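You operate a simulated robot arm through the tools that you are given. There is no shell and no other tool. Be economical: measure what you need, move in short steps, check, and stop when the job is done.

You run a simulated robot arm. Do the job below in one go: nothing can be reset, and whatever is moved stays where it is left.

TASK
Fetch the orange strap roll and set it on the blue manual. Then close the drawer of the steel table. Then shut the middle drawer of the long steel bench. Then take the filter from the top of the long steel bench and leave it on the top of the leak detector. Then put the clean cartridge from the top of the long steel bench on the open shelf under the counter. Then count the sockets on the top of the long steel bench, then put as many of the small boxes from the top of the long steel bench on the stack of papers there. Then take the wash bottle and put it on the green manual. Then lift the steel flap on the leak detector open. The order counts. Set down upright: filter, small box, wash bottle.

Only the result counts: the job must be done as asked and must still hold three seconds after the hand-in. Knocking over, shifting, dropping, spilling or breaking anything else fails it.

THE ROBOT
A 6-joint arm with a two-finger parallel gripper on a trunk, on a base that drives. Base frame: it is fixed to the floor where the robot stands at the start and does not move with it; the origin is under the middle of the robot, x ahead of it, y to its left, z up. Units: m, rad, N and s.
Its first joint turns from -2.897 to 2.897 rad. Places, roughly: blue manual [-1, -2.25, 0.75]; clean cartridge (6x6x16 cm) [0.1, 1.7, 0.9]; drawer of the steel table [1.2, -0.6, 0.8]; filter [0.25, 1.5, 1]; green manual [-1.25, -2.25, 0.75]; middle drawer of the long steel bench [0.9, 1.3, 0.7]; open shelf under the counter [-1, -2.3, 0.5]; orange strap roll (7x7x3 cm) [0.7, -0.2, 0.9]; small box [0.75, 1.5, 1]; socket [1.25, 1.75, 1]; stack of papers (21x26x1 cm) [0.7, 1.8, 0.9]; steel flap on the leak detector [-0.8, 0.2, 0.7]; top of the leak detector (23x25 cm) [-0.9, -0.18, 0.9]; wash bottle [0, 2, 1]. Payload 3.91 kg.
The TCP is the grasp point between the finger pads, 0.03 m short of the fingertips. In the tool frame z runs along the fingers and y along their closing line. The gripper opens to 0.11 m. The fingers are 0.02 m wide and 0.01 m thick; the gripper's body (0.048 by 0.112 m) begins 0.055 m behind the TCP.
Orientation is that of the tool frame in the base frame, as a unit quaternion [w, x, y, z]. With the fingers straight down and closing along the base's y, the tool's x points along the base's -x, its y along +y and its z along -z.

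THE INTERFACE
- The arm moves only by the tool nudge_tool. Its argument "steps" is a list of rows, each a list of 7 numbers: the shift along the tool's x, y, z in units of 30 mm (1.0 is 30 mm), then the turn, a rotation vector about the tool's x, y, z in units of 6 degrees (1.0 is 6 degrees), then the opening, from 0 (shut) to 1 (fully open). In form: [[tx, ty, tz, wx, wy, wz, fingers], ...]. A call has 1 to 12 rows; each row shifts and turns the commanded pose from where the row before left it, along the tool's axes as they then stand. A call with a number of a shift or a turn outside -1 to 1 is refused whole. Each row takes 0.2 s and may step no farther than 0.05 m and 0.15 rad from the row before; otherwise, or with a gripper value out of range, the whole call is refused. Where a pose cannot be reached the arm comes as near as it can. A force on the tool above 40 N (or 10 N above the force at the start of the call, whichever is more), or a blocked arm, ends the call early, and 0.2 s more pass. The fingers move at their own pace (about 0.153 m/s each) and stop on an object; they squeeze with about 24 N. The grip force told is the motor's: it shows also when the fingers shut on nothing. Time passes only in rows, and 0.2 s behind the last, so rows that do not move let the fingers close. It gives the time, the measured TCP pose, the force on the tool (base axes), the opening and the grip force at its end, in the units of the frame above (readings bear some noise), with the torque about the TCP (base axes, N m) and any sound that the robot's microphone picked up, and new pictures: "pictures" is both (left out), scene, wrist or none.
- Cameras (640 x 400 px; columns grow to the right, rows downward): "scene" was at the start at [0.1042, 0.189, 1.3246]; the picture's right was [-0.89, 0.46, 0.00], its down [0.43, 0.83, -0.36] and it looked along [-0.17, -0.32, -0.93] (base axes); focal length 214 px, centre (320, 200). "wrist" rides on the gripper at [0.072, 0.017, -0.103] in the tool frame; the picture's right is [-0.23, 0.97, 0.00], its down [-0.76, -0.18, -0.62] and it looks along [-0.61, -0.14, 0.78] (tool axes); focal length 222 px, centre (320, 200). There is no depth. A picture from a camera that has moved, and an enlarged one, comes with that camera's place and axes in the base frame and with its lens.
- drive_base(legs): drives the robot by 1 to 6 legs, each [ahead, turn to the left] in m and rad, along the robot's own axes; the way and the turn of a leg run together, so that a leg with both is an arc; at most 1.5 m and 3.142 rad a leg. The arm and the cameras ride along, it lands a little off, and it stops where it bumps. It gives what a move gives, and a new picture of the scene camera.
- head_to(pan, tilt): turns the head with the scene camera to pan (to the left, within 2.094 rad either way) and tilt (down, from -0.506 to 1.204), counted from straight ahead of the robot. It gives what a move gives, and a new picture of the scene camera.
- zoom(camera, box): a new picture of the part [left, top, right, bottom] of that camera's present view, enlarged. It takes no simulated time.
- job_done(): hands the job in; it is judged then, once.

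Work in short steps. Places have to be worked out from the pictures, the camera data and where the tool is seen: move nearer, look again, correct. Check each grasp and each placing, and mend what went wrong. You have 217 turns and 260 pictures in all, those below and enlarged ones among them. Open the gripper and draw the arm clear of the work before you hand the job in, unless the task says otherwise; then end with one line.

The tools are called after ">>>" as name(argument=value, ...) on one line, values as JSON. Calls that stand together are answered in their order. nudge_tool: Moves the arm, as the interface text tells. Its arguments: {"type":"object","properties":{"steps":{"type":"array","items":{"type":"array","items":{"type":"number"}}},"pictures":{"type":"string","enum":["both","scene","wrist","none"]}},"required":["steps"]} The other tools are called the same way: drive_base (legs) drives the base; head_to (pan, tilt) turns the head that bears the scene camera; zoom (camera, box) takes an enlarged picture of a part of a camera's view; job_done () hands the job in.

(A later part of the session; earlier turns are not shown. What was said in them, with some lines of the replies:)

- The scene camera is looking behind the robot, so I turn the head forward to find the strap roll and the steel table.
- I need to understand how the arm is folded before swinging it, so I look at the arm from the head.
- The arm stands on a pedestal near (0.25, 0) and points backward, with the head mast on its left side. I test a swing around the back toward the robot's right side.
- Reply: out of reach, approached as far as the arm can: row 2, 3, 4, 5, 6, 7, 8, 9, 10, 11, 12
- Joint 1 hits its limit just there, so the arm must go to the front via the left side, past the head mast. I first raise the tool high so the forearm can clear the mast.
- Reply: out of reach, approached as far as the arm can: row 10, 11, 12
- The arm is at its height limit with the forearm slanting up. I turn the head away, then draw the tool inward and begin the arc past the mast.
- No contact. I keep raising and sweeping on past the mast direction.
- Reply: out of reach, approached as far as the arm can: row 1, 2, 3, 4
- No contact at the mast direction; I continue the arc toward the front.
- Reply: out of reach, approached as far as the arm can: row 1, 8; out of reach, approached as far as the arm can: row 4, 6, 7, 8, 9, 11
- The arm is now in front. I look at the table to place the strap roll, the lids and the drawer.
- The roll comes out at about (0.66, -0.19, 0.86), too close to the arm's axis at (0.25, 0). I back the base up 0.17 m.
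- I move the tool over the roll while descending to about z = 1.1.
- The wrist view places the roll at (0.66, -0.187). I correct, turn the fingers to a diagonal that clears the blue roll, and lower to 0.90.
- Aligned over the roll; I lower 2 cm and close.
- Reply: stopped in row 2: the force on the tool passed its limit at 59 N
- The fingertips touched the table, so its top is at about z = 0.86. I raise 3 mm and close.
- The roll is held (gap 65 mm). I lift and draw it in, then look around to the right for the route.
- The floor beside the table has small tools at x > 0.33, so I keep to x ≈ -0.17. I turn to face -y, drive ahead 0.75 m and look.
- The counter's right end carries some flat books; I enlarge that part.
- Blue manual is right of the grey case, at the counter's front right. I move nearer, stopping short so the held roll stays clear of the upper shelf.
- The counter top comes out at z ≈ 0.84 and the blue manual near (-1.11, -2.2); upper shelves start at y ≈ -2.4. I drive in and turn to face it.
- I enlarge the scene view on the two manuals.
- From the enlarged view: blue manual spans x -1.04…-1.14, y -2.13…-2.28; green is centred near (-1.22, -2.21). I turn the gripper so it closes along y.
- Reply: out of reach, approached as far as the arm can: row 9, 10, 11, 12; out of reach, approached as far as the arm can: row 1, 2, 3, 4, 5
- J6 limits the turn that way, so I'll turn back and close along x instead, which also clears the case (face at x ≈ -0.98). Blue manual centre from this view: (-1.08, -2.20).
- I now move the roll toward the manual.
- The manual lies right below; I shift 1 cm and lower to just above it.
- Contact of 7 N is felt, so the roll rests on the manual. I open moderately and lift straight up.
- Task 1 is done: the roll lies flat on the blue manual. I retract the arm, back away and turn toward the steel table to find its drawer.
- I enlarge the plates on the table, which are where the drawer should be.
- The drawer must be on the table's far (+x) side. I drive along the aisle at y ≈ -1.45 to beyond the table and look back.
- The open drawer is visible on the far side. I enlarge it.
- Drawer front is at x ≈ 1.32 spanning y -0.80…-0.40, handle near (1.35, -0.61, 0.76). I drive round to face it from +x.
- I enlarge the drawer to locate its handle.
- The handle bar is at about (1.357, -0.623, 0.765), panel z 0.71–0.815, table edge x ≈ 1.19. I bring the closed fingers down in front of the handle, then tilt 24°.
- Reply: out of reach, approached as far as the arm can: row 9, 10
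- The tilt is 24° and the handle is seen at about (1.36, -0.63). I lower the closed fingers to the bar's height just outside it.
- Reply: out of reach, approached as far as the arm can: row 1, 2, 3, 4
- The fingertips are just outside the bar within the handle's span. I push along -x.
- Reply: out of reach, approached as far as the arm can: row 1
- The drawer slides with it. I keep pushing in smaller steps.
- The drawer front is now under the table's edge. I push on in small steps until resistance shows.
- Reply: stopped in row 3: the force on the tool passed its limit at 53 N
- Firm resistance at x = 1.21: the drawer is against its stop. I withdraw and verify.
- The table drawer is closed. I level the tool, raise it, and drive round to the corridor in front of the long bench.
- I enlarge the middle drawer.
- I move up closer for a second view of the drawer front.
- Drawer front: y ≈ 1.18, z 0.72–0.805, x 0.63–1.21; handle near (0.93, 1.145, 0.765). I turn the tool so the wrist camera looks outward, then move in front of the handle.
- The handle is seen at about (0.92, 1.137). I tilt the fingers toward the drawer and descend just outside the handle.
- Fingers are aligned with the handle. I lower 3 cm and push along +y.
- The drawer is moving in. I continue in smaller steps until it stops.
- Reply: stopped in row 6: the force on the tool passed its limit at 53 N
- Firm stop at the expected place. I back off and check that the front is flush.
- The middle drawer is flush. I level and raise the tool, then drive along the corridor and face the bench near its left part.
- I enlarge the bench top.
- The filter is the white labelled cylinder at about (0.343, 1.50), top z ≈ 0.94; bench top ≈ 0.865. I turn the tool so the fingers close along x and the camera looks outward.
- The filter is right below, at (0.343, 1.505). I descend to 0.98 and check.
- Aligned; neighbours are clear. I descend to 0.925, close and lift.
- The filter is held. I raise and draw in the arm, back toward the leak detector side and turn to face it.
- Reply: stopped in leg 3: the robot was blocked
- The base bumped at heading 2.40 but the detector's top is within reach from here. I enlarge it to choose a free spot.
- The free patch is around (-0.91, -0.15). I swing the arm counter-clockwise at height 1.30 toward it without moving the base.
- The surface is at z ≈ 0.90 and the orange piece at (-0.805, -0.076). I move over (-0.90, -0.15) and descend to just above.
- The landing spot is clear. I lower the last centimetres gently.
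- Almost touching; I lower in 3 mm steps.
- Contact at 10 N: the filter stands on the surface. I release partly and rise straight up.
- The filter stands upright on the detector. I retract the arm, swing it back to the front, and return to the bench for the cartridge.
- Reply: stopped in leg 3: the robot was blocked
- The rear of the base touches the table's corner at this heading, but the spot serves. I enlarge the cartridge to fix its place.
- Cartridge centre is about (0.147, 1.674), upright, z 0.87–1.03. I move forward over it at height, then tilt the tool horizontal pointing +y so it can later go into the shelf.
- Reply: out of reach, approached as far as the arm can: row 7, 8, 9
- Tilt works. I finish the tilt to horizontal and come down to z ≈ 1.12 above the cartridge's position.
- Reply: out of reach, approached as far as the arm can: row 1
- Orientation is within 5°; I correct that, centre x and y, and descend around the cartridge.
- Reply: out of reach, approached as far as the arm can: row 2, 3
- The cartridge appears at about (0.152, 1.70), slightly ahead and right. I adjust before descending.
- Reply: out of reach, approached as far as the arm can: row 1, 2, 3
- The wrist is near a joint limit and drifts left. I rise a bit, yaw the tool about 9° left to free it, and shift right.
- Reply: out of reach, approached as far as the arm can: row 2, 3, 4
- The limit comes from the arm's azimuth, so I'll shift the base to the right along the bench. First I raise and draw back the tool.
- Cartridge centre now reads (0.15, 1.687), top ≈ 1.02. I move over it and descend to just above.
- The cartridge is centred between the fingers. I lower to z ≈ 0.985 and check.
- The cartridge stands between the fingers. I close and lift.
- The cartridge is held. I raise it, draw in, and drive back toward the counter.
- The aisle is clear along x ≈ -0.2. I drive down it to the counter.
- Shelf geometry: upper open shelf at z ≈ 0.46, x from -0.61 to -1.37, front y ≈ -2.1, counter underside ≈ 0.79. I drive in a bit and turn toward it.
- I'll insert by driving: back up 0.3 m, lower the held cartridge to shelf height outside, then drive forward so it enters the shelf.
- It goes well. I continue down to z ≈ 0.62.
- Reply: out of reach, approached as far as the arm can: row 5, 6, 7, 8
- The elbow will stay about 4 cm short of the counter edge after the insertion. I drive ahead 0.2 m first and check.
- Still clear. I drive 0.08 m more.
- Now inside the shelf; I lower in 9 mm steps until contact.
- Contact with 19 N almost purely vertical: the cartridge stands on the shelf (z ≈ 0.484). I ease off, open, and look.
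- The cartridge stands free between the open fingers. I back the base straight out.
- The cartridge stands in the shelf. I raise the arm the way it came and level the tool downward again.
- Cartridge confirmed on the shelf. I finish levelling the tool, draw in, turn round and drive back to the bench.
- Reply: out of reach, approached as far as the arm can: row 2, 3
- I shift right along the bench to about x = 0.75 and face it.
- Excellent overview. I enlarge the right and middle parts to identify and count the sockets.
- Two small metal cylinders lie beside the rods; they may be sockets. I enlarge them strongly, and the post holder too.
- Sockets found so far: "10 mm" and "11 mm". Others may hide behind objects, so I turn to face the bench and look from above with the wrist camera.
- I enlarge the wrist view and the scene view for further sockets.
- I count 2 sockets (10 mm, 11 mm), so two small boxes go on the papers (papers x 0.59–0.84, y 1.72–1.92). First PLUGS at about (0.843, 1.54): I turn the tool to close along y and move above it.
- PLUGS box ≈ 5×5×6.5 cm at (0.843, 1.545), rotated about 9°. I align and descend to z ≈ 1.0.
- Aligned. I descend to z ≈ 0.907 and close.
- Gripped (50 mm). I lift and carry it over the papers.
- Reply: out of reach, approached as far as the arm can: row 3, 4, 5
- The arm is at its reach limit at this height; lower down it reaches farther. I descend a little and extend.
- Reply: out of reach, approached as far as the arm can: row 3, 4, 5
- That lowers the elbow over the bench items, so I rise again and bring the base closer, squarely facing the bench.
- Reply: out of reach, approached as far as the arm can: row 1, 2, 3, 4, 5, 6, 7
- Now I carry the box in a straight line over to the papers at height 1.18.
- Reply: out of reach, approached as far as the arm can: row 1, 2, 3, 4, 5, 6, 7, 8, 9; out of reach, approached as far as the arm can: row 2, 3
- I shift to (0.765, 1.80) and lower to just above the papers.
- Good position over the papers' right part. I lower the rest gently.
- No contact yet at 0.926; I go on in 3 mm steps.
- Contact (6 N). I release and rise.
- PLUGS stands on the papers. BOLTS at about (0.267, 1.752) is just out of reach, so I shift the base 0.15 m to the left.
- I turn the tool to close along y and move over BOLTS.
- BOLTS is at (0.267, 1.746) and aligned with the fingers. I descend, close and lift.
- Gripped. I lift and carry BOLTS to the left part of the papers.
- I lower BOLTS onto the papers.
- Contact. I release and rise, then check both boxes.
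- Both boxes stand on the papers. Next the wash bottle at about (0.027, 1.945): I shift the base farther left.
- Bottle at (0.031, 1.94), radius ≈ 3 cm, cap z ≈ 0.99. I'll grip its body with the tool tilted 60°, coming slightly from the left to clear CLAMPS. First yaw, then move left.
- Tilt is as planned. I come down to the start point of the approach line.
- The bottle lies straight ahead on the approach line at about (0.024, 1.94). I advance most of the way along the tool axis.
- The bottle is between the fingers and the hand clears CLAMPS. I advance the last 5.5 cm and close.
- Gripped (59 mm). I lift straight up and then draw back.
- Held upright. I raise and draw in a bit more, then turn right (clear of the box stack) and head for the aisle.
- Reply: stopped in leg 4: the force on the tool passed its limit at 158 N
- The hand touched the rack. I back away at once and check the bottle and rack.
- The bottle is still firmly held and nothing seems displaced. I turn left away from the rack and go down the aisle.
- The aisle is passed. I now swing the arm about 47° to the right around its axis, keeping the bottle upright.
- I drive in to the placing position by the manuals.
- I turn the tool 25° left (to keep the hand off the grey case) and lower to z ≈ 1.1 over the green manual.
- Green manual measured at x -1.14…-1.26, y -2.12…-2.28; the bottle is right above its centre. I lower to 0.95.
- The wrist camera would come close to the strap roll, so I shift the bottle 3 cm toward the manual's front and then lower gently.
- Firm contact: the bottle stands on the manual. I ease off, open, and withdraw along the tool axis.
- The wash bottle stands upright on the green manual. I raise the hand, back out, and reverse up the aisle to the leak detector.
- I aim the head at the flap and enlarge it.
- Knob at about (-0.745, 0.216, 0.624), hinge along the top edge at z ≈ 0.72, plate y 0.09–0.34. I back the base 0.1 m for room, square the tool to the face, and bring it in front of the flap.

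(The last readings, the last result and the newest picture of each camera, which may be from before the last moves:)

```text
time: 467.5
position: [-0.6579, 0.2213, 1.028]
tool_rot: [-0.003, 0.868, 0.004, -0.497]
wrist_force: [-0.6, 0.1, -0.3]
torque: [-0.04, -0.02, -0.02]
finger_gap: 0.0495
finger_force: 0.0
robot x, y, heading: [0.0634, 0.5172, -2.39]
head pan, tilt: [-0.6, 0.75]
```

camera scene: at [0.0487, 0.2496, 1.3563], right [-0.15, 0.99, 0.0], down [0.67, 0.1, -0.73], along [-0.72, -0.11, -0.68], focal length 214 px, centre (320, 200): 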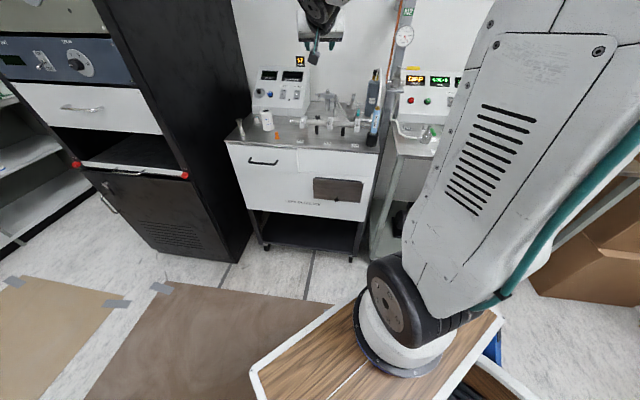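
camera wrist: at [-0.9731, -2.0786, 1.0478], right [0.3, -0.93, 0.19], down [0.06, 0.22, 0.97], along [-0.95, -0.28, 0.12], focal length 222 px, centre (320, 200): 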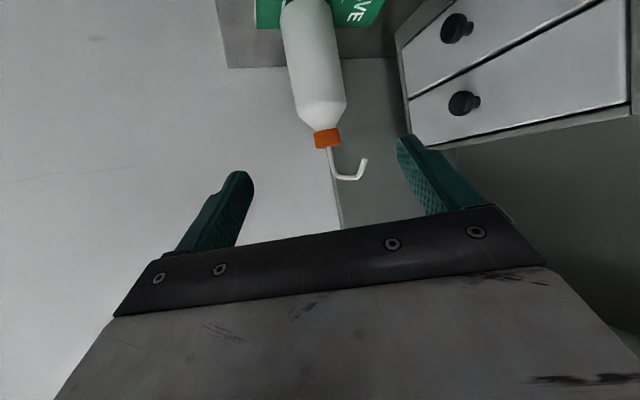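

Pose good, 3 rows from plan. I keep descending in front of the face to z ≈ 0.70.

>>> nudge_tool(steps=[[0.866, 0.03, 0.5, 0, 0, 0, 0.45], [0.866, 0.03, 0.5, 0, 0, 0, 0.45], [0.866, 0.03, 0.5, 0, 0, 0, 0.45], [0.866, 0.03, 0.5, 0, 0, 0, 0.45], [0.866, 0.03, 0.5, 0, 0, 0, 0.45], [0.866, 0.03, 0.5, 0, 0, 0, 0.45], [0.866, 0, 0.5, 0, 0, 0, 0.45], [0.866, 0, 0.5, 0, 0, 0, 0.45], [0.866, 0, 0.5, 0, 0, 0, 0.45], [0.866, 0, 0.5, 0, 0, 0, 0.45], [0.866, 0, 0.5, 0, 0, 0, 0.45]], pictures="both")

```text
time: 469.9
position: [-0.7024, 0.1767, 0.7543]
tool_rot: [-0.015, 0.87, 0.008, -0.493]
wrist_force: [0.1, 0.3, 0.0]
torque: [0.07, 0.02, 0.01]
finger_gap: 0.0495
finger_force: 0.0
out of reach, approached as far as the arm can: row 7, 8, 9, 10, 11
robot x, y, heading: [0.065, 0.5184, -2.394]
head pan, tilt: [-0.6, 0.75]
camera scene: at [0.0488, 0.2496, 1.3563], right [-0.15, 0.99, 0.0], down [0.67, 0.1, -0.73], along [-0.72, -0.11, -0.68], focal length 214 px, centre (320, 200)
camera wrist: at [-0.5769, 0.1601, 0.7453], right [-0.12, -0.98, 0.16], down [0.14, 0.14, 0.98], along [-0.98, 0.14, 0.12], focal length 222 px, centre (320, 200)
```

scene: 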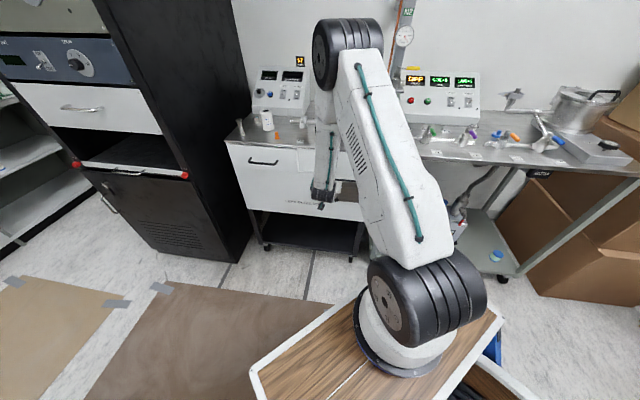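
wrist: 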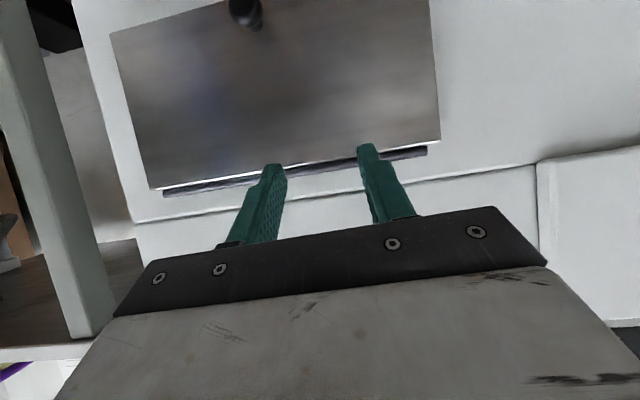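

The knob's place is confirmed at (-0.745, 0.216, 0.624), but the arm is too folded. I back the base another 0.12 m.

>>> drive_base(legs=[[-0.12, 0]])

>>> nudge_tool(steps=[[0.5, 0.5, 0.5, 0, 0, 0, 0.45], [0.7, 0.5, 0.6, 0, 0, 0, 0.45], [0.8, 0.43, 0.7, 0, 0, 0, 0.45]], pictures="wrist")

```text
time: 471.2
position: [-0.6147, 0.261, 0.7548]
tool_rot: [-0.016, 0.87, 0.007, -0.493]
wrist_force: [0.3, -0.1, 0.4]
torque: [-0.01, 0.0, -0.02]
finger_gap: 0.0495
finger_force: 0.1
robot x, y, heading: [0.1533, 0.6055, -2.397]
head pan, tilt: [-0.6, 0.75]
camera scene: at [0.1366, 0.3316, 1.3563], right [-0.15, 0.99, 0.0], down [0.67, 0.1, -0.73], along [-0.72, -0.11, -0.68], focal length 214 px, centre (320, 200)
```

scene: 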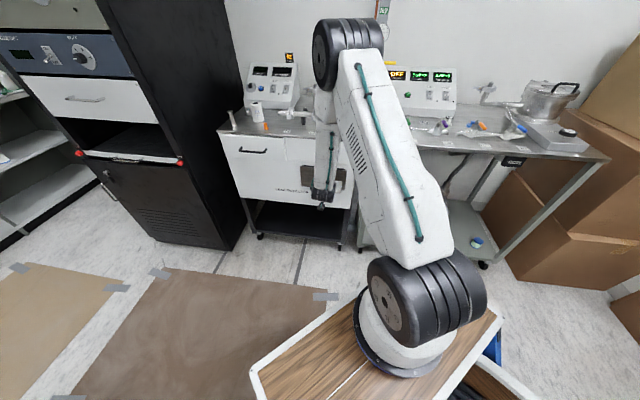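

```text
time: 472.0
position: [-0.632, 0.2223, 0.6735]
tool_rot: [-0.02, 0.87, 0.009, -0.492]
wrist_force: [0.2, -0.4, 1.2]
torque: [0.01, -0.05, -0.03]
finger_gap: 0.0496
finger_force: 0.0
robot x, y, heading: [0.1543, 0.6023, -2.391]
head pan, tilt: [-0.6, 0.75]
camera wrist: at [-0.5064, 0.2043, 0.664], right [-0.12, -0.98, 0.15], down [0.14, 0.13, 0.98], along [-0.98, 0.14, 0.12], focal length 222 px, centre (320, 200)
```

wrist: 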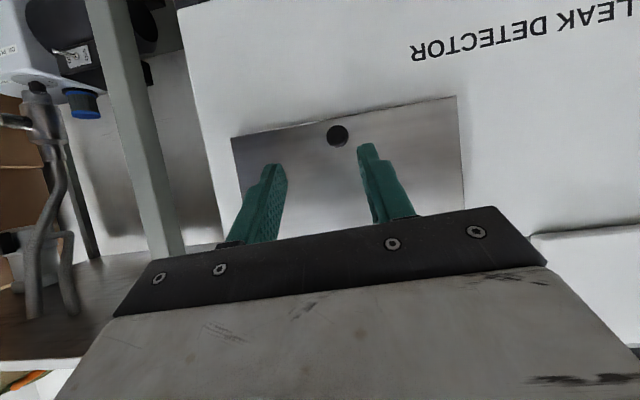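

Knob measured at (-0.745, 0.21, 0.628). I advance so the fingers straddle it.

>>> nudge_tool(steps=[[-0.16, 0.11, 0.92, 0, 0, 0, 0.45], [-0.16, 0.11, 0.92, 0, 0, 0, 0.45], [-0.16, 0.11, 0.92, 0, 0, 0, 0.45], [-0.1, 0.1, 0.7, 0, 0, 0, 0.45]], pictures="wrist")

```text
time: 473.1
position: [-0.7186, 0.2069, 0.6267]
tool_rot: [-0.016, 0.874, 0.012, -0.485]
wrist_force: [10.0, -0.9, -1.2]
torque: [-0.06, -0.12, -0.27]
finger_gap: 0.0494
finger_force: 0.1
robot x, y, heading: [0.1555, 0.6006, -2.388]
head pan, tilt: [-0.6, 0.75]
stopped in row 4: the force on the tool passed its limit at 74 N (the readings are from after the stop); the commanded pose is now the measured one
camera wrist: at [-0.5918, 0.1906, 0.6204], right [-0.12, -0.98, 0.15], down [0.13, 0.14, 0.98], along [-0.98, 0.14, 0.11], focal length 222 px, centre (320, 200)
```

wrist: 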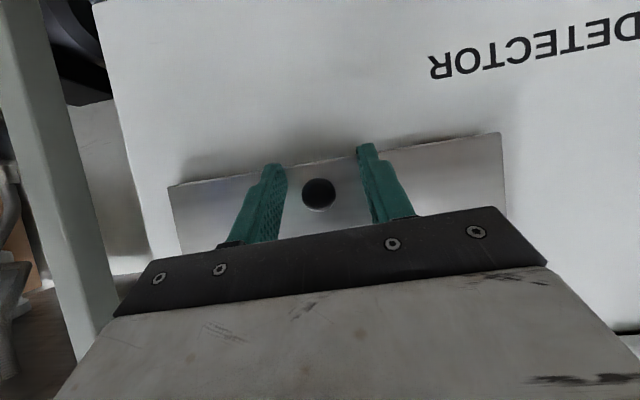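

The tips touched the plate (face x ≈ -0.75) with the knob between them. I back off slightly, rise 8 mm, and close on the knob.

>>> nudge_tool(steps=[[-0.16, 0, -0.25, 0, 0, 0, 0.45], [0, 0, 0, 0, 0, 0, 0], [0, 0, 0, 0, 0, 0, 0], [0, 0, 0, 0, 0, 0, 0]], pictures="wrist")

```text
time: 474.1
position: [-0.7166, 0.2097, 0.6386]
tool_rot: [-0.017, 0.872, 0.007, -0.488]
wrist_force: [-13.9, 32.0, 11.4]
torque: [0.35, -0.84, -0.52]
finger_gap: 0.0213
finger_force: 44.7
robot x, y, heading: [0.1571, 0.6013, -2.386]
head pan, tilt: [-0.6, 0.75]
camera wrist: at [-0.5905, 0.1927, 0.631], right [-0.12, -0.98, 0.16], down [0.13, 0.14, 0.98], along [-0.98, 0.14, 0.11], focal length 222 px, centre (320, 200)
```

wrist: 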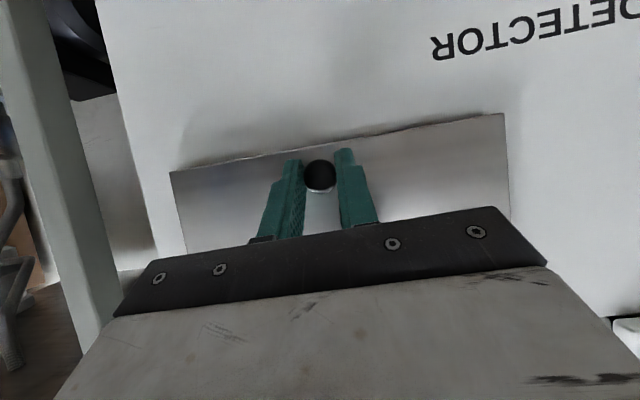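

The knob is gripped (21 mm). I relieve the side force and start pulling along the hinge arc (first 30°).

>>> nudge_tool(steps=[[0, -0.1, 0, 0, 0, 0, 0], [0.11, 0, -0.54, 0, 0, 0, 0], [0.02, 0, -0.55, 0, 0, 0, 0], [-0.08, 0, -0.55, 0, 0, 0, 0]], pictures="wrist")

```text
time: 475.1
position: [-0.6708, 0.209, 0.6591]
tool_rot: [-0.018, 0.876, 0.01, -0.483]
wrist_force: [3.7, 32.6, -20.2]
torque: [0.29, -1.39, -0.76]
finger_gap: 0.0214
finger_force: 44.6
robot x, y, heading: [0.1575, 0.6036, -2.393]
head pan, tilt: [-0.6, 0.75]
camera wrist: at [-0.5454, 0.1928, 0.6522], right [-0.12, -0.98, 0.15], down [0.12, 0.14, 0.98], along [-0.99, 0.14, 0.1], focal length 222 px, centre (320, 200)
```

wrist: 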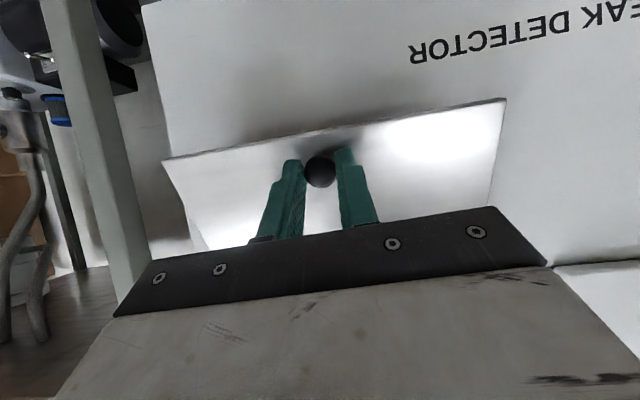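

The flap is opening. I continue along the arc.

>>> nudge_tool(steps=[[-0.13, -0.1, -0.55, 0, 0, 0, 0], [-0.22, -0.1, -0.5, 0, 0, 0, 0], [-0.3, 0, -0.45, 0, 0, 0, 0]], pictures="wrist")

```text
time: 475.9
position: [-0.6483, 0.2139, 0.7076]
tool_rot: [-0.016, 0.871, 0.009, -0.49]
wrist_force: [-4.3, 0.5, 3.6]
torque: [0.04, 0.1, -0.08]
finger_gap: 0.0001
finger_force: 38.2
robot x, y, heading: [0.1547, 0.6034, -2.388]
head pan, tilt: [-0.6, 0.75]
camera wrist: at [-0.5229, 0.1965, 0.6978], right [-0.12, -0.98, 0.16], down [0.14, 0.14, 0.98], along [-0.98, 0.14, 0.12], focal length 222 px, centre (320, 200)
```

wrist: 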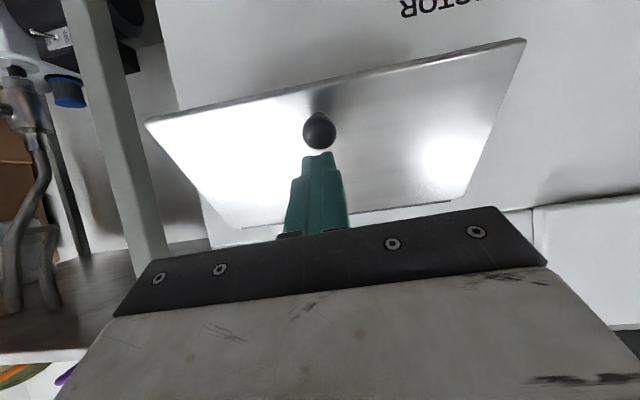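

The knob slipped out, but the flap seems to stay partly open. I wait a moment and look.

>>> nudge_tool(steps=[[0, 0, -1, 0, 0, 0, 0], [0, 0, -1, 0, 0, 0, 0], [0, 0, 0, 0, 0, 0, 0], [0, 0, 0, 0, 0, 0, 0]], pictures="wrist")

>>> zoom(camera="scene", box=[210, 100, 370, 220])

```text
time: 476.9
position: [-0.5943, 0.2138, 0.7322]
tool_rot: [-0.016, 0.873, 0.01, -0.487]
wrist_force: [0.2, -0.6, 0.3]
torque: [0.0, -0.04, -0.01]
finger_gap: 0.0
finger_force: 38.3
robot x, y, heading: [0.1519, 0.6003, -2.391]
head pan, tilt: [-0.6, 0.75]
camera wrist: at [-0.4686, 0.1962, 0.7249], right [-0.12, -0.98, 0.16], down [0.13, 0.14, 0.98], along [-0.98, 0.14, 0.11], focal length 222 px, centre (320, 200)
```

wrist: 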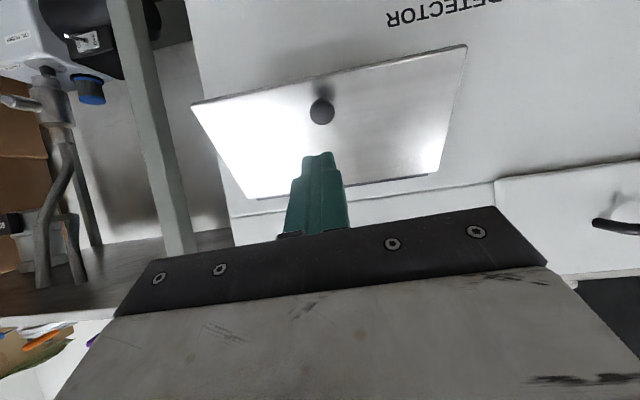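

```text
3.33 times, centred on (290, 160) of scene
camera zoom: at [0.1377, 0.3321, 1.3563], right [-0.15, 0.99, 0.0], down [0.67, 0.1, -0.73], along [-0.72, -0.11, -0.68], focal length 715 px, centre (420, 333)
```

zoom: 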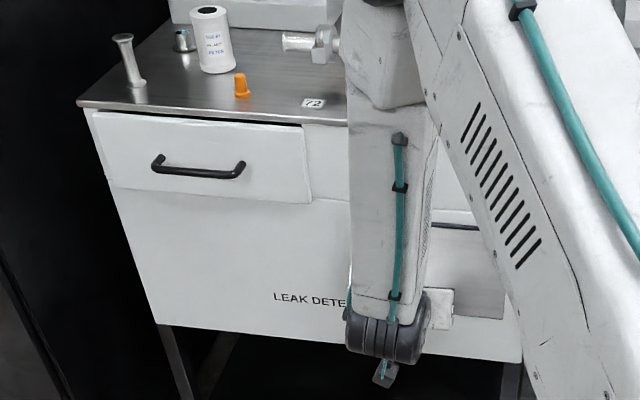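

The flap stays at about 30° by itself. I'll make the tool horizontal, slide the closed fingers under the free edge, and lift it from below.

>>> nudge_tool(steps=[[0, 0, 0, 0, -1, 0, 0], [0, 0, 0, 0, -1, 0, 0], [0, 0, 0, 0, -1, 0, 0], [0, 0, 0, 0, -1, 0, 0], [0, 0, 0, 0, -1, 0, 0], [1, 0, 0, 0, 0, 0, 0], [1, 0, 0, 0, 0, 0, 0], [1, 0, 0, 0, 0, 0, 0], [1, 0, 0, 0, 0, 0, 0], [0.5, 0, 0, 0, 0, 0, 0]], pictures="wrist")

```text
time: 479.1
position: [-0.6652, 0.146, 0.6403]
tool_rot: [-0.017, 0.717, 0.017, -0.696]
wrist_force: [0.2, -0.1, 0.1]
torque: [-0.01, -0.01, 0.0]
finger_gap: 0.0
finger_force: 37.4
out of reach, approached as far as the arm can: row 1, 2, 3, 4, 5, 6, 7, 8, 9, 10
robot x, y, heading: [0.152, 0.6004, -2.393]
head pan, tilt: [-0.6, 0.75]
camera wrist: at [-0.5603, 0.1323, 0.5713], right [-0.01, -0.98, 0.18], down [0.6, 0.14, 0.79], along [-0.8, 0.11, 0.59], focal length 222 px, centre (320, 200)
```

wrist: 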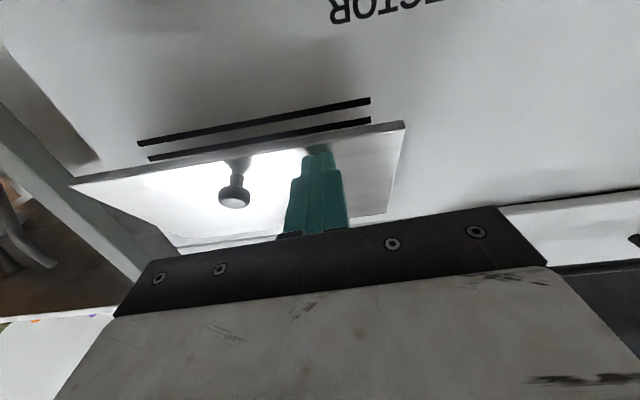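

The tool is horizontal but the arm is cramped. I back the base 0.1 m more, then lower the fingers below the free edge.

>>> drive_base(legs=[[-0.1, 0]])

>>> nudge_tool(steps=[[0.7, 0.3, 0, 0, 0, 0, 0], [0.7, 0.3, 0, 0, 0, 0, 0]], pictures="wrist")

```text
time: 480.2
position: [-0.5925, 0.2163, 0.6413]
tool_rot: [-0.02, 0.718, 0.016, -0.696]
wrist_force: [-0.8, -0.5, -1.0]
torque: [0.01, -0.02, 0.03]
finger_gap: 0.0
finger_force: 37.8
robot x, y, heading: [0.2279, 0.6708, -2.387]
head pan, tilt: [-0.6, 0.75]
camera scene: at [0.212, 0.4005, 1.3563], right [-0.15, 0.99, 0.0], down [0.67, 0.11, -0.73], along [-0.72, -0.11, -0.68], focal length 214 px, centre (320, 200)
```

scene: 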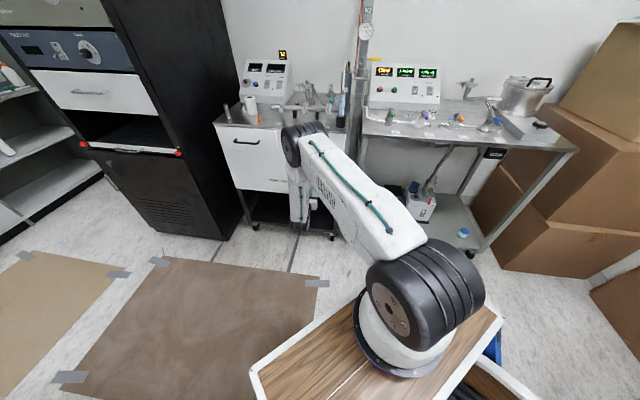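

```text
time: 480.8
position: [-0.5915, 0.2015, 0.5993]
tool_rot: [-0.017, 0.717, 0.017, -0.696]
wrist_force: [0.5, -0.1, -1.0]
torque: [-0.01, -0.01, 0.01]
finger_gap: 0.0001
finger_force: 37.4
robot x, y, heading: [0.2296, 0.6702, -2.386]
head pan, tilt: [-0.6, 0.75]
camera wrist: at [-0.4853, 0.1859, 0.5292], right [-0.01, -0.98, 0.18], down [0.6, 0.14, 0.79], along [-0.8, 0.12, 0.59], focal length 222 px, centre (320, 200)
```

wrist: 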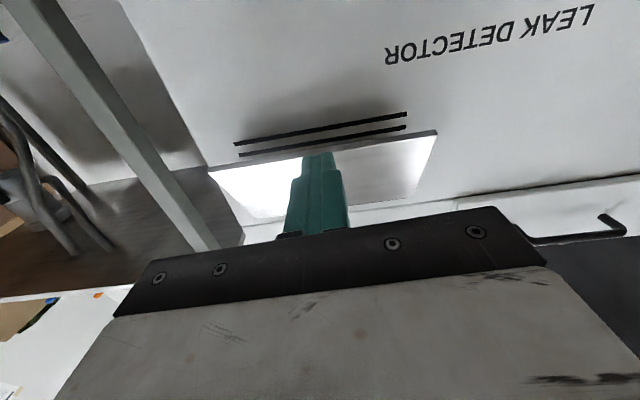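

The free edge reads z ≈ 0.628, above the fingers (top 0.609). I move forward under it.

>>> nudge_tool(steps=[[0.15, 0, 1, 0, 0, 0, 0], [0, 0, 1, 0, 0, 0, 0], [0, 0, 1, 0, 0, 0, 0], [0, 0, 0.3, 0, 0, 0, 0]], pictures="wrist")

```text
time: 481.8
position: [-0.6891, 0.2024, 0.5907]
tool_rot: [-0.019, 0.718, 0.017, -0.696]
wrist_force: [-0.6, -0.4, 0.2]
torque: [0.0, 0.01, 0.0]
finger_gap: 0.0002
finger_force: 37.8
robot x, y, heading: [0.2225, 0.6688, -2.385]
head pan, tilt: [-0.6, 0.75]
camera wrist: at [-0.5841, 0.1879, 0.5205], right [-0.01, -0.98, 0.18], down [0.6, 0.14, 0.79], along [-0.8, 0.12, 0.59], focal length 222 px, centre (320, 200)
```

wrist: 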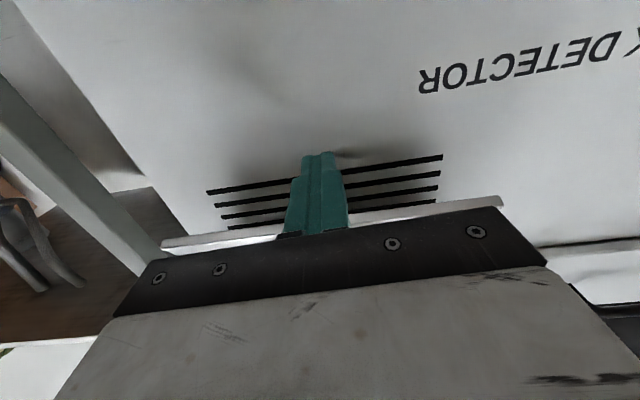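

The fingers are under the edge. I lift.

>>> nudge_tool(steps=[[-0.7, 0, 0, 0, 0, 0, 0], [-0.7, 0, 0, 0, 0, 0, 0], [-0.7, 0, 0, 0, 0, 0, 0], [-0.7, 0, 0, 0, 0, 0, 0], [-0.7, 0, 0, 0, 0, 0, 0]], pictures="wrist")

```text
time: 482.4
position: [-0.686, 0.2008, 0.6161]
tool_rot: [-0.022, 0.724, 0.019, -0.689]
wrist_force: [1.1, 0.3, 0.7]
torque: [0.0, 0.0, 0.03]
finger_gap: 0.0
finger_force: 37.1
robot x, y, heading: [0.2318, 0.67, -2.387]
head pan, tilt: [-0.6, 0.75]
stopped in row 2: the force on the tool passed its limit at 66 N (the readings are from after the stop); the commanded pose is now the measured one
camera wrist: at [-0.579, 0.1873, 0.5485], right [-0.01, -0.99, 0.17], down [0.59, 0.13, 0.8], along [-0.81, 0.11, 0.57], focal length 222 px, centre (320, 200)
```

wrist: 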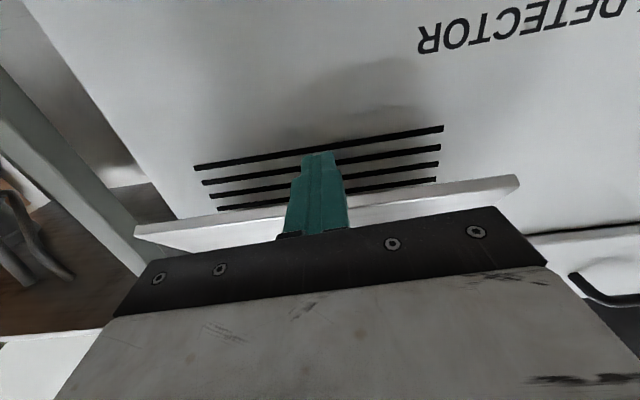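

The edge was touched. I continue with smaller steps.

>>> nudge_tool(steps=[[-0.2, 0, 0, 0, 0, 0, 0], [-0.2, 0, -0.1, 0, 0, 0, 0], [-0.2, 0, -0.1, 0, 0, 0, 0], [-0.2, 0, -0.1, 0, 0, 0, 0], [-0.2, 0, -0.1, 0, 0, 0, 0], [-0.2, 0, -0.1, 0, 0, 0, 0]], pictures="wrist")

```text
time: 483.1
position: [-0.6785, 0.2015, 0.6215]
tool_rot: [-0.023, 0.729, 0.021, -0.684]
wrist_force: [0.7, -0.9, -2.4]
torque: [0.02, -0.04, -0.02]
finger_gap: 0.0
finger_force: 37.9
robot x, y, heading: [0.228, 0.6673, -2.383]
head pan, tilt: [-0.6, 0.75]
stopped in row 3: the force on the tool passed its limit at 44 N (the readings are from after the stop); the commanded pose is now the measured one
camera wrist: at [-0.5699, 0.1883, 0.5555], right [-0.01, -0.99, 0.17], down [0.57, 0.13, 0.81], along [-0.82, 0.11, 0.56], focal length 222 px, centre (320, 200)
```

wrist: 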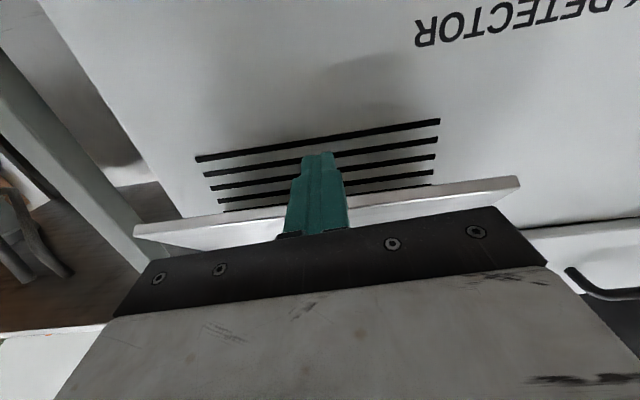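

Lifting at the edge has poor leverage against the stiff hinge. I'll regrip the knob squarely and rotate the tool together with the flap instead. First I back out and restore the 60° tilt.

>>> nudge_tool(steps=[[0.3, 0, -1, 0, 0, 0, 0.45], [0, 0, -1, 0, 0, 0, 0.45], [0, 0, -1, 0, 0, 0, 0.45], [0, 0, -1, 0, 0, 0, 0.45], [0, 0, 0, 0, 1, 0, 0.45], [-0.5, 0, 0, 0, 1, 0, 0.45], [-0.7, 0, 0, 0, 1, 0, 0.45], [-0.7, 0, 0, 0, 1, 0, 0.45], [-0.7, 0, 0, 0, 0.4, 0, 0.45]], pictures="wrist")

```text
time: 485.1
position: [-0.584, 0.1949, 0.6951]
tool_rot: [-0.026, 0.866, 0.016, -0.499]
wrist_force: [0.4, -0.4, 0.3]
torque: [0.0, 0.02, 0.0]
finger_gap: 0.0494
finger_force: 0.0
robot x, y, heading: [0.2251, 0.6712, -2.384]
head pan, tilt: [-0.6, 0.75]
camera wrist: at [-0.4579, 0.1789, 0.683], right [-0.11, -0.98, 0.14], down [0.16, 0.12, 0.98], along [-0.98, 0.13, 0.14], focal length 222 px, centre (320, 200)
```

wrist: 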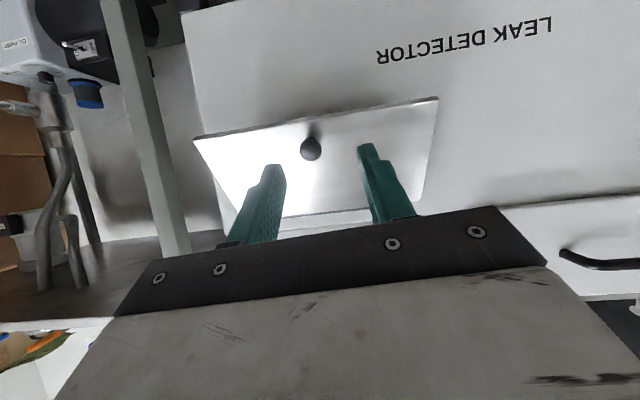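

Flap at ≈35°, knob at (-0.685, 0.211, 0.660). I align the tool normal to the plate and go onto the knob again, then close.

>>> nudge_tool(steps=[[0, 0, 0, 0, 0.8, 0.67, 0.45], [-0.32, -0.18, 0.94, 0, 0, 0, 0.45], [-0.32, -0.18, 0.94, 0, 0, 0, 0.45], [-0.32, -0.17, 0.9, 0, 0, 0, 0.45]], pictures="wrist")

```text
time: 486.1
position: [-0.6674, 0.2158, 0.67]
tool_rot: [-0.01, 0.886, -0.015, -0.464]
wrist_force: [0.6, 0.1, 0.5]
torque: [-0.01, -0.02, 0.02]
finger_gap: 0.0494
finger_force: 0.1
robot x, y, heading: [0.2257, 0.67, -2.386]
head pan, tilt: [-0.6, 0.75]
camera wrist: at [-0.5423, 0.1941, 0.6697], right [-0.16, -0.97, 0.18], down [0.09, 0.17, 0.98], along [-0.98, 0.18, 0.05], focal length 222 px, centre (320, 200)
```

wrist: 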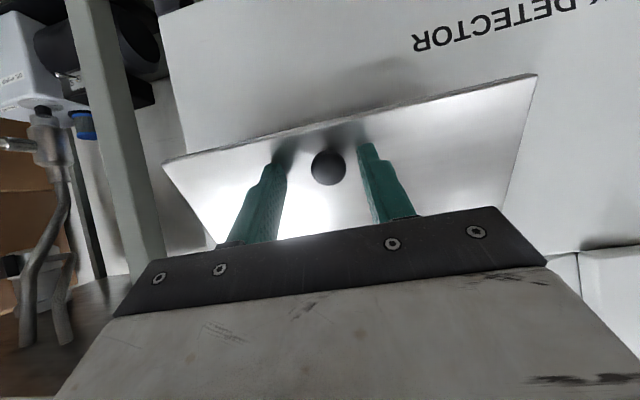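

The knob is centred. I nudge in, close on it, and start rotating the flap with the tool, 6° per row.

>>> nudge_tool(steps=[[0, 0.13, 0.13, 0, 0, 0, 0.45], [0, 0, 0, 0, 0, 0, 0], [0, 0, 0, 0, 0, 0, 0], [-0.13, 0, -0.32, 0, 1, 0, 0], [-0.13, 0, -0.32, 0, 1, 0, 0]], pictures="wrist")

```text
time: 487.3
position: [-0.6595, 0.2104, 0.683]
tool_rot: [-0.008, 0.93, -0.016, -0.367]
wrist_force: [14.6, -18.2, -0.6]
torque: [-0.2, 0.97, 0.19]
finger_gap: 0.0216
finger_force: 44.2
robot x, y, heading: [0.227, 0.6663, -2.38]
head pan, tilt: [-0.6, 0.75]
camera wrist: at [-0.536, 0.1885, 0.7112], right [-0.2, -0.97, 0.15], down [-0.12, 0.18, 0.98], along [-0.97, 0.17, -0.16], focal length 222 px, centre (320, 200)
```

wrist: 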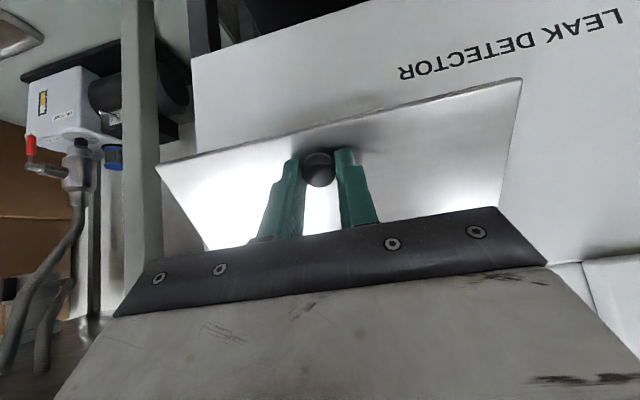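

It works: the flap follows, knob still held. I continue.

>>> nudge_tool(steps=[[-0.14, 0, -0.32, 0, 1, 0, 0], [-0.14, 0, -0.32, 0, 1, 0, 0], [-0.14, 0, -0.32, 0, 1, 0, 0]], pictures="wrist")

```text
time: 487.8
position: [-0.6535, 0.2096, 0.6974]
tool_rot: [-0.008, 0.955, -0.017, -0.296]
wrist_force: [3.0, -1.5, 0.0]
torque: [-0.01, 0.19, -0.01]
finger_gap: 0.0212
finger_force: 45.0
robot x, y, heading: [0.2243, 0.6721, -2.385]
head pan, tilt: [-0.6, 0.75]
stopped in row 2: the force on the tool passed its limit at 43 N (the readings are from after the stop); the commanded pose is now the measured one
camera wrist: at [-0.5359, 0.1886, 0.7428], right [-0.22, -0.97, 0.12], down [-0.27, 0.18, 0.94], along [-0.94, 0.17, -0.3], focal length 222 px, centre (320, 200)
```

wrist: 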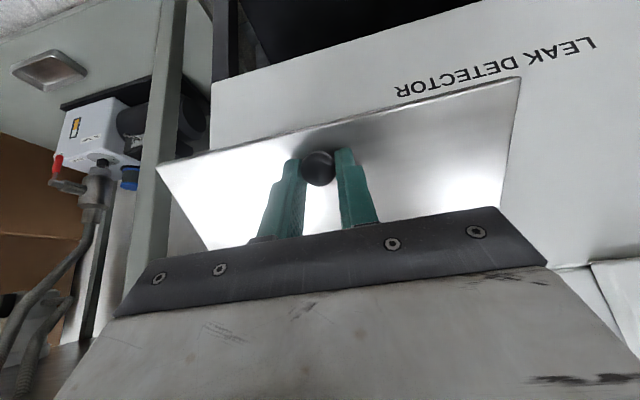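

The force limit tripped mildly. I continue with half-size steps.

>>> nudge_tool(steps=[[-0.08, 0, -0.15, 0, 0.5, 0, 0], [-0.08, 0, -0.15, 0, 0.5, 0, 0], [-0.08, 0, -0.15, 0, 0.5, 0, 0], [-0.08, 0, -0.15, 0, 0.5, 0, 0]], pictures="none")

```text
time: 488.8
position: [-0.6521, 0.2095, 0.7166]
tool_rot: [-0.006, 0.981, -0.016, -0.192]
wrist_force: [28.2, -13.7, -15.6]
torque: [-0.23, -0.66, 0.02]
finger_gap: 0.0216
finger_force: 45.3
robot x, y, heading: [0.2285, 0.6741, -2.382]
head pan, tilt: [-0.6, 0.75]
```

>>> nudge_tool(steps=[[0.08, 0, -0.12, 0, 0.4, 0, 0], [-0.02, 0, -0.16, 0, 0.5, 0, 0], [-0.04, 0, -0.16, 0, 0.5, 0, 0]], pictures="wrist")

```text
time: 489.6
position: [-0.6498, 0.2109, 0.7312]
tool_rot: [-0.004, 0.992, -0.017, -0.121]
wrist_force: [20.8, -9.7, -3.6]
torque: [-0.18, -0.01, -0.1]
finger_gap: 0.0212
finger_force: 45.1
robot x, y, heading: [0.2246, 0.6687, -2.381]
head pan, tilt: [-0.6, 0.75]
camera wrist: at [-0.5549, 0.1894, 0.8154], right [-0.25, -0.97, 0.05], down [-0.58, 0.2, 0.79], along [-0.77, 0.17, -0.61], focal length 222 px, centre (320, 200)
```

wrist: 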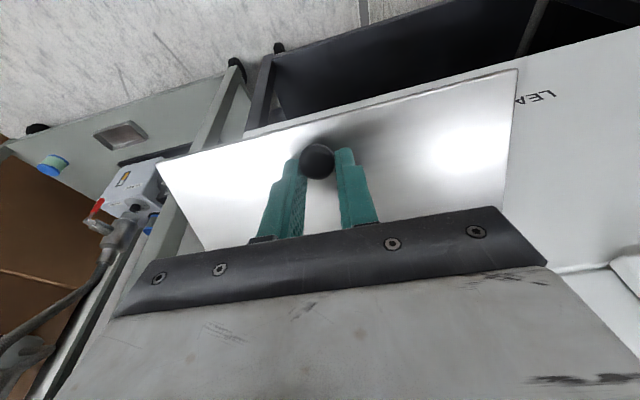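

About 75° now. I continue gently to around 90–95°.

>>> nudge_tool(steps=[[0, 0, -0.16, 0, 0.5, 0, 0], [-0.04, 0, -0.16, 0, 0.5, 0, 0], [-0.05, 0, -0.16, 0, 0.5, 0, 0], [-0.06, 0, -0.16, 0, 0.5, 0, 0], [-0.06, 0, -0.16, 0, 0.5, 0, 0]], pictures="wrist")

```text
time: 490.8
position: [-0.6514, 0.2105, 0.7562]
tool_rot: [-0.001, 1.0, -0.018, 0.01]
wrist_force: [14.4, 2.8, 9.1]
torque: [-0.19, 0.86, 0.03]
finger_gap: 0.0214
finger_force: 45.0
robot x, y, heading: [0.2319, 0.6708, -2.382]
head pan, tilt: [-0.6, 0.75]
camera wrist: at [-0.5815, 0.1903, 0.8605], right [-0.26, -0.97, -0.01], down [-0.77, 0.2, 0.61], along [-0.59, 0.16, -0.79], focal length 222 px, centre (320, 200)
```

wrist: 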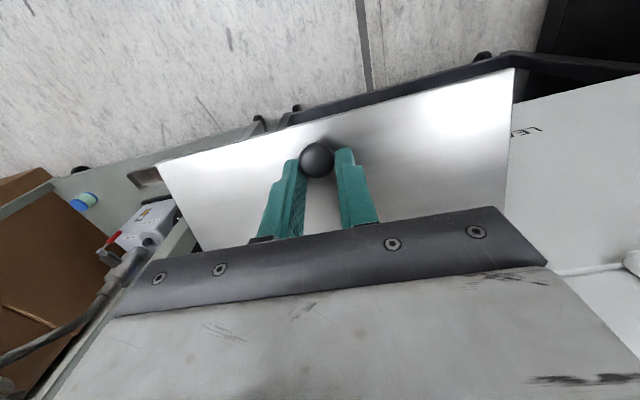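

The flap is about horizontal. I take it a little further, checking resistance.

>>> nudge_tool(steps=[[-0.06, 0, -0.16, 0, 0.5, 0, 0], [-0.06, 0, -0.16, 0, 0.5, 0, 0], [-0.06, 0, -0.16, 0, 0.5, 0, 0]], pictures="none")

```text
time: 491.6
position: [-0.6563, 0.2119, 0.7681]
tool_rot: [0.0, 0.996, -0.017, 0.089]
wrist_force: [32.4, 7.6, 5.1]
torque: [0.07, -0.27, 0.11]
finger_gap: 0.0217
finger_force: 44.9
robot x, y, heading: [0.2276, 0.67, -2.381]
head pan, tilt: [-0.6, 0.75]
```

At about 100° I relieve the force slightly, open the fingers, and retreat upward.

>>> nudge_tool(steps=[[0.08, 0, -0.05, 0, 0, 0, 0], [0, 0, 0, 0, 0, 0, 0.4], [0, 0, 0, 0, 0, 0, 0.45], [0, 0, -0.7, 0, 0, 0, 0.45], [0, 0, -1, 0, 0, 0, 0.45], [0, 0, -1, 0, 0, 0, 0.45], [0.5, 0, -1, 0, 0, 0, 0.45], [0.7, 0, -1, 0, -0.8, 0, 0.45], [0.7, 0, -1, 0, -0.8, 0, 0.45], [0.7, 0, -1, 0, 0, 0, 0.45]], pictures="both")

```text
time: 493.8
position: [-0.603, 0.2082, 0.976]
tool_rot: [-0.002, 1.0, -0.017, 0.006]
wrist_force: [0.2, 0.2, -1.7]
torque: [0.02, 0.01, -0.03]
finger_gap: 0.0496
finger_force: 0.1
robot x, y, heading: [0.2286, 0.6685, -2.384]
head pan, tilt: [-0.6, 0.75]
camera scene: at [0.2128, 0.4001, 1.3563], right [-0.16, 0.99, 0.0], down [0.67, 0.11, -0.73], along [-0.72, -0.11, -0.68], focal length 214 px, centre (320, 200)
camera wrist: at [-0.5326, 0.1881, 1.0799], right [-0.26, -0.97, -0.01], down [-0.76, 0.2, 0.62], along [-0.6, 0.17, -0.79], focal length 222 px, centre (320, 200)
```

scene: 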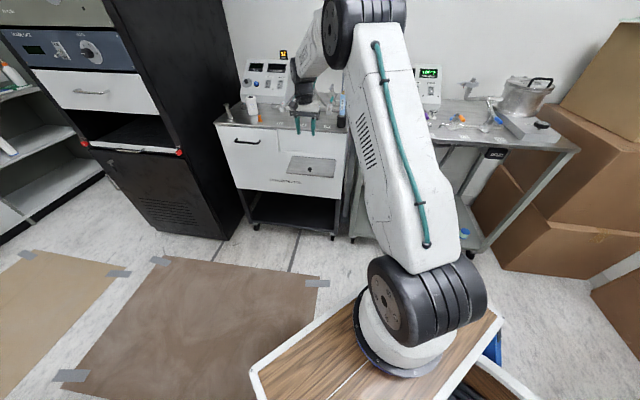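
wrist: 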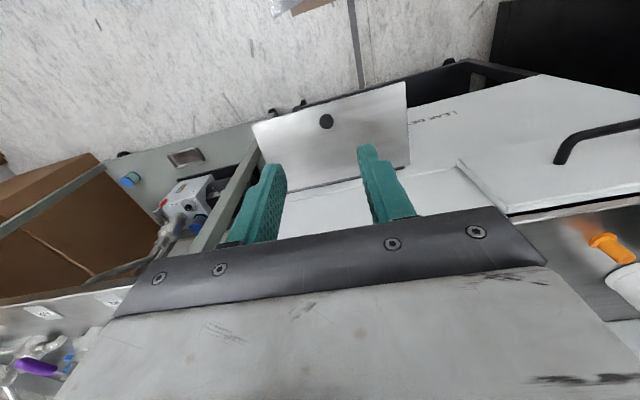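

The flap stays open. I draw the arm clear, opening the gripper, and take a last look at it.

>>> nudge_tool(steps=[[1, 0, -0.8, 0, 0, 0, 1], [1, 0, -0.8, 0, 0, 0, 1], [0.8, 0, -0.8, 0, 0, 0, 1], [0, 0, -1, 0, 0, 0, 1], [0, 0, -1, 0, 0, 0, 1], [0, 0, -1, 0, 0, 0, 1]], pictures="none")

>>> zoom(camera="scene", box=[200, 80, 360, 200])

```text
time: 495.2
position: [-0.521, 0.2044, 1.1404]
tool_rot: [-0.002, 1.0, -0.018, 0.004]
wrist_force: [0.7, -0.3, 0.1]
torque: [0.03, -0.03, 0.03]
finger_gap: 0.1099
finger_force: 0.1
robot x, y, heading: [0.2265, 0.6703, -2.384]
head pan, tilt: [-0.6, 0.75]
```

```text
3.33 times, centred on (280, 140) of scene
camera zoom: at [0.2133, 0.4001, 1.3563], right [-0.16, 0.99, 0.0], down [0.67, 0.11, -0.73], along [-0.72, -0.12, -0.68], focal length 715 px, centre (453, 400)
```

zoom: 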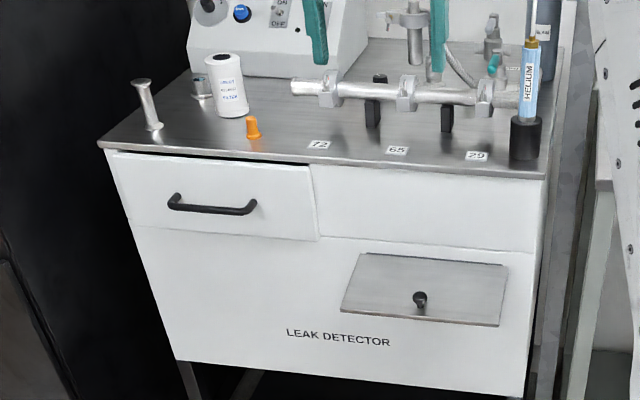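

The two views put the flap's free edge at (-0.63, 0.72), level with the hinge, so it stands open at about 90° and holds. The gripper is open and the arm is clear, so I hand the job in.

>>> job_done()

```text
The job is handed in.
```

All eight steps were done in the order asked and I handed the job in. I counted two sockets (10 mm and 11 mm), so the PLUGS and BOLTS boxes went on the papers. The flap stands open at about 90°. While carrying the wash bottle, the hand bumped the black rack once (158 N); the bottle stayed in the grip and I saw nothing displaced.
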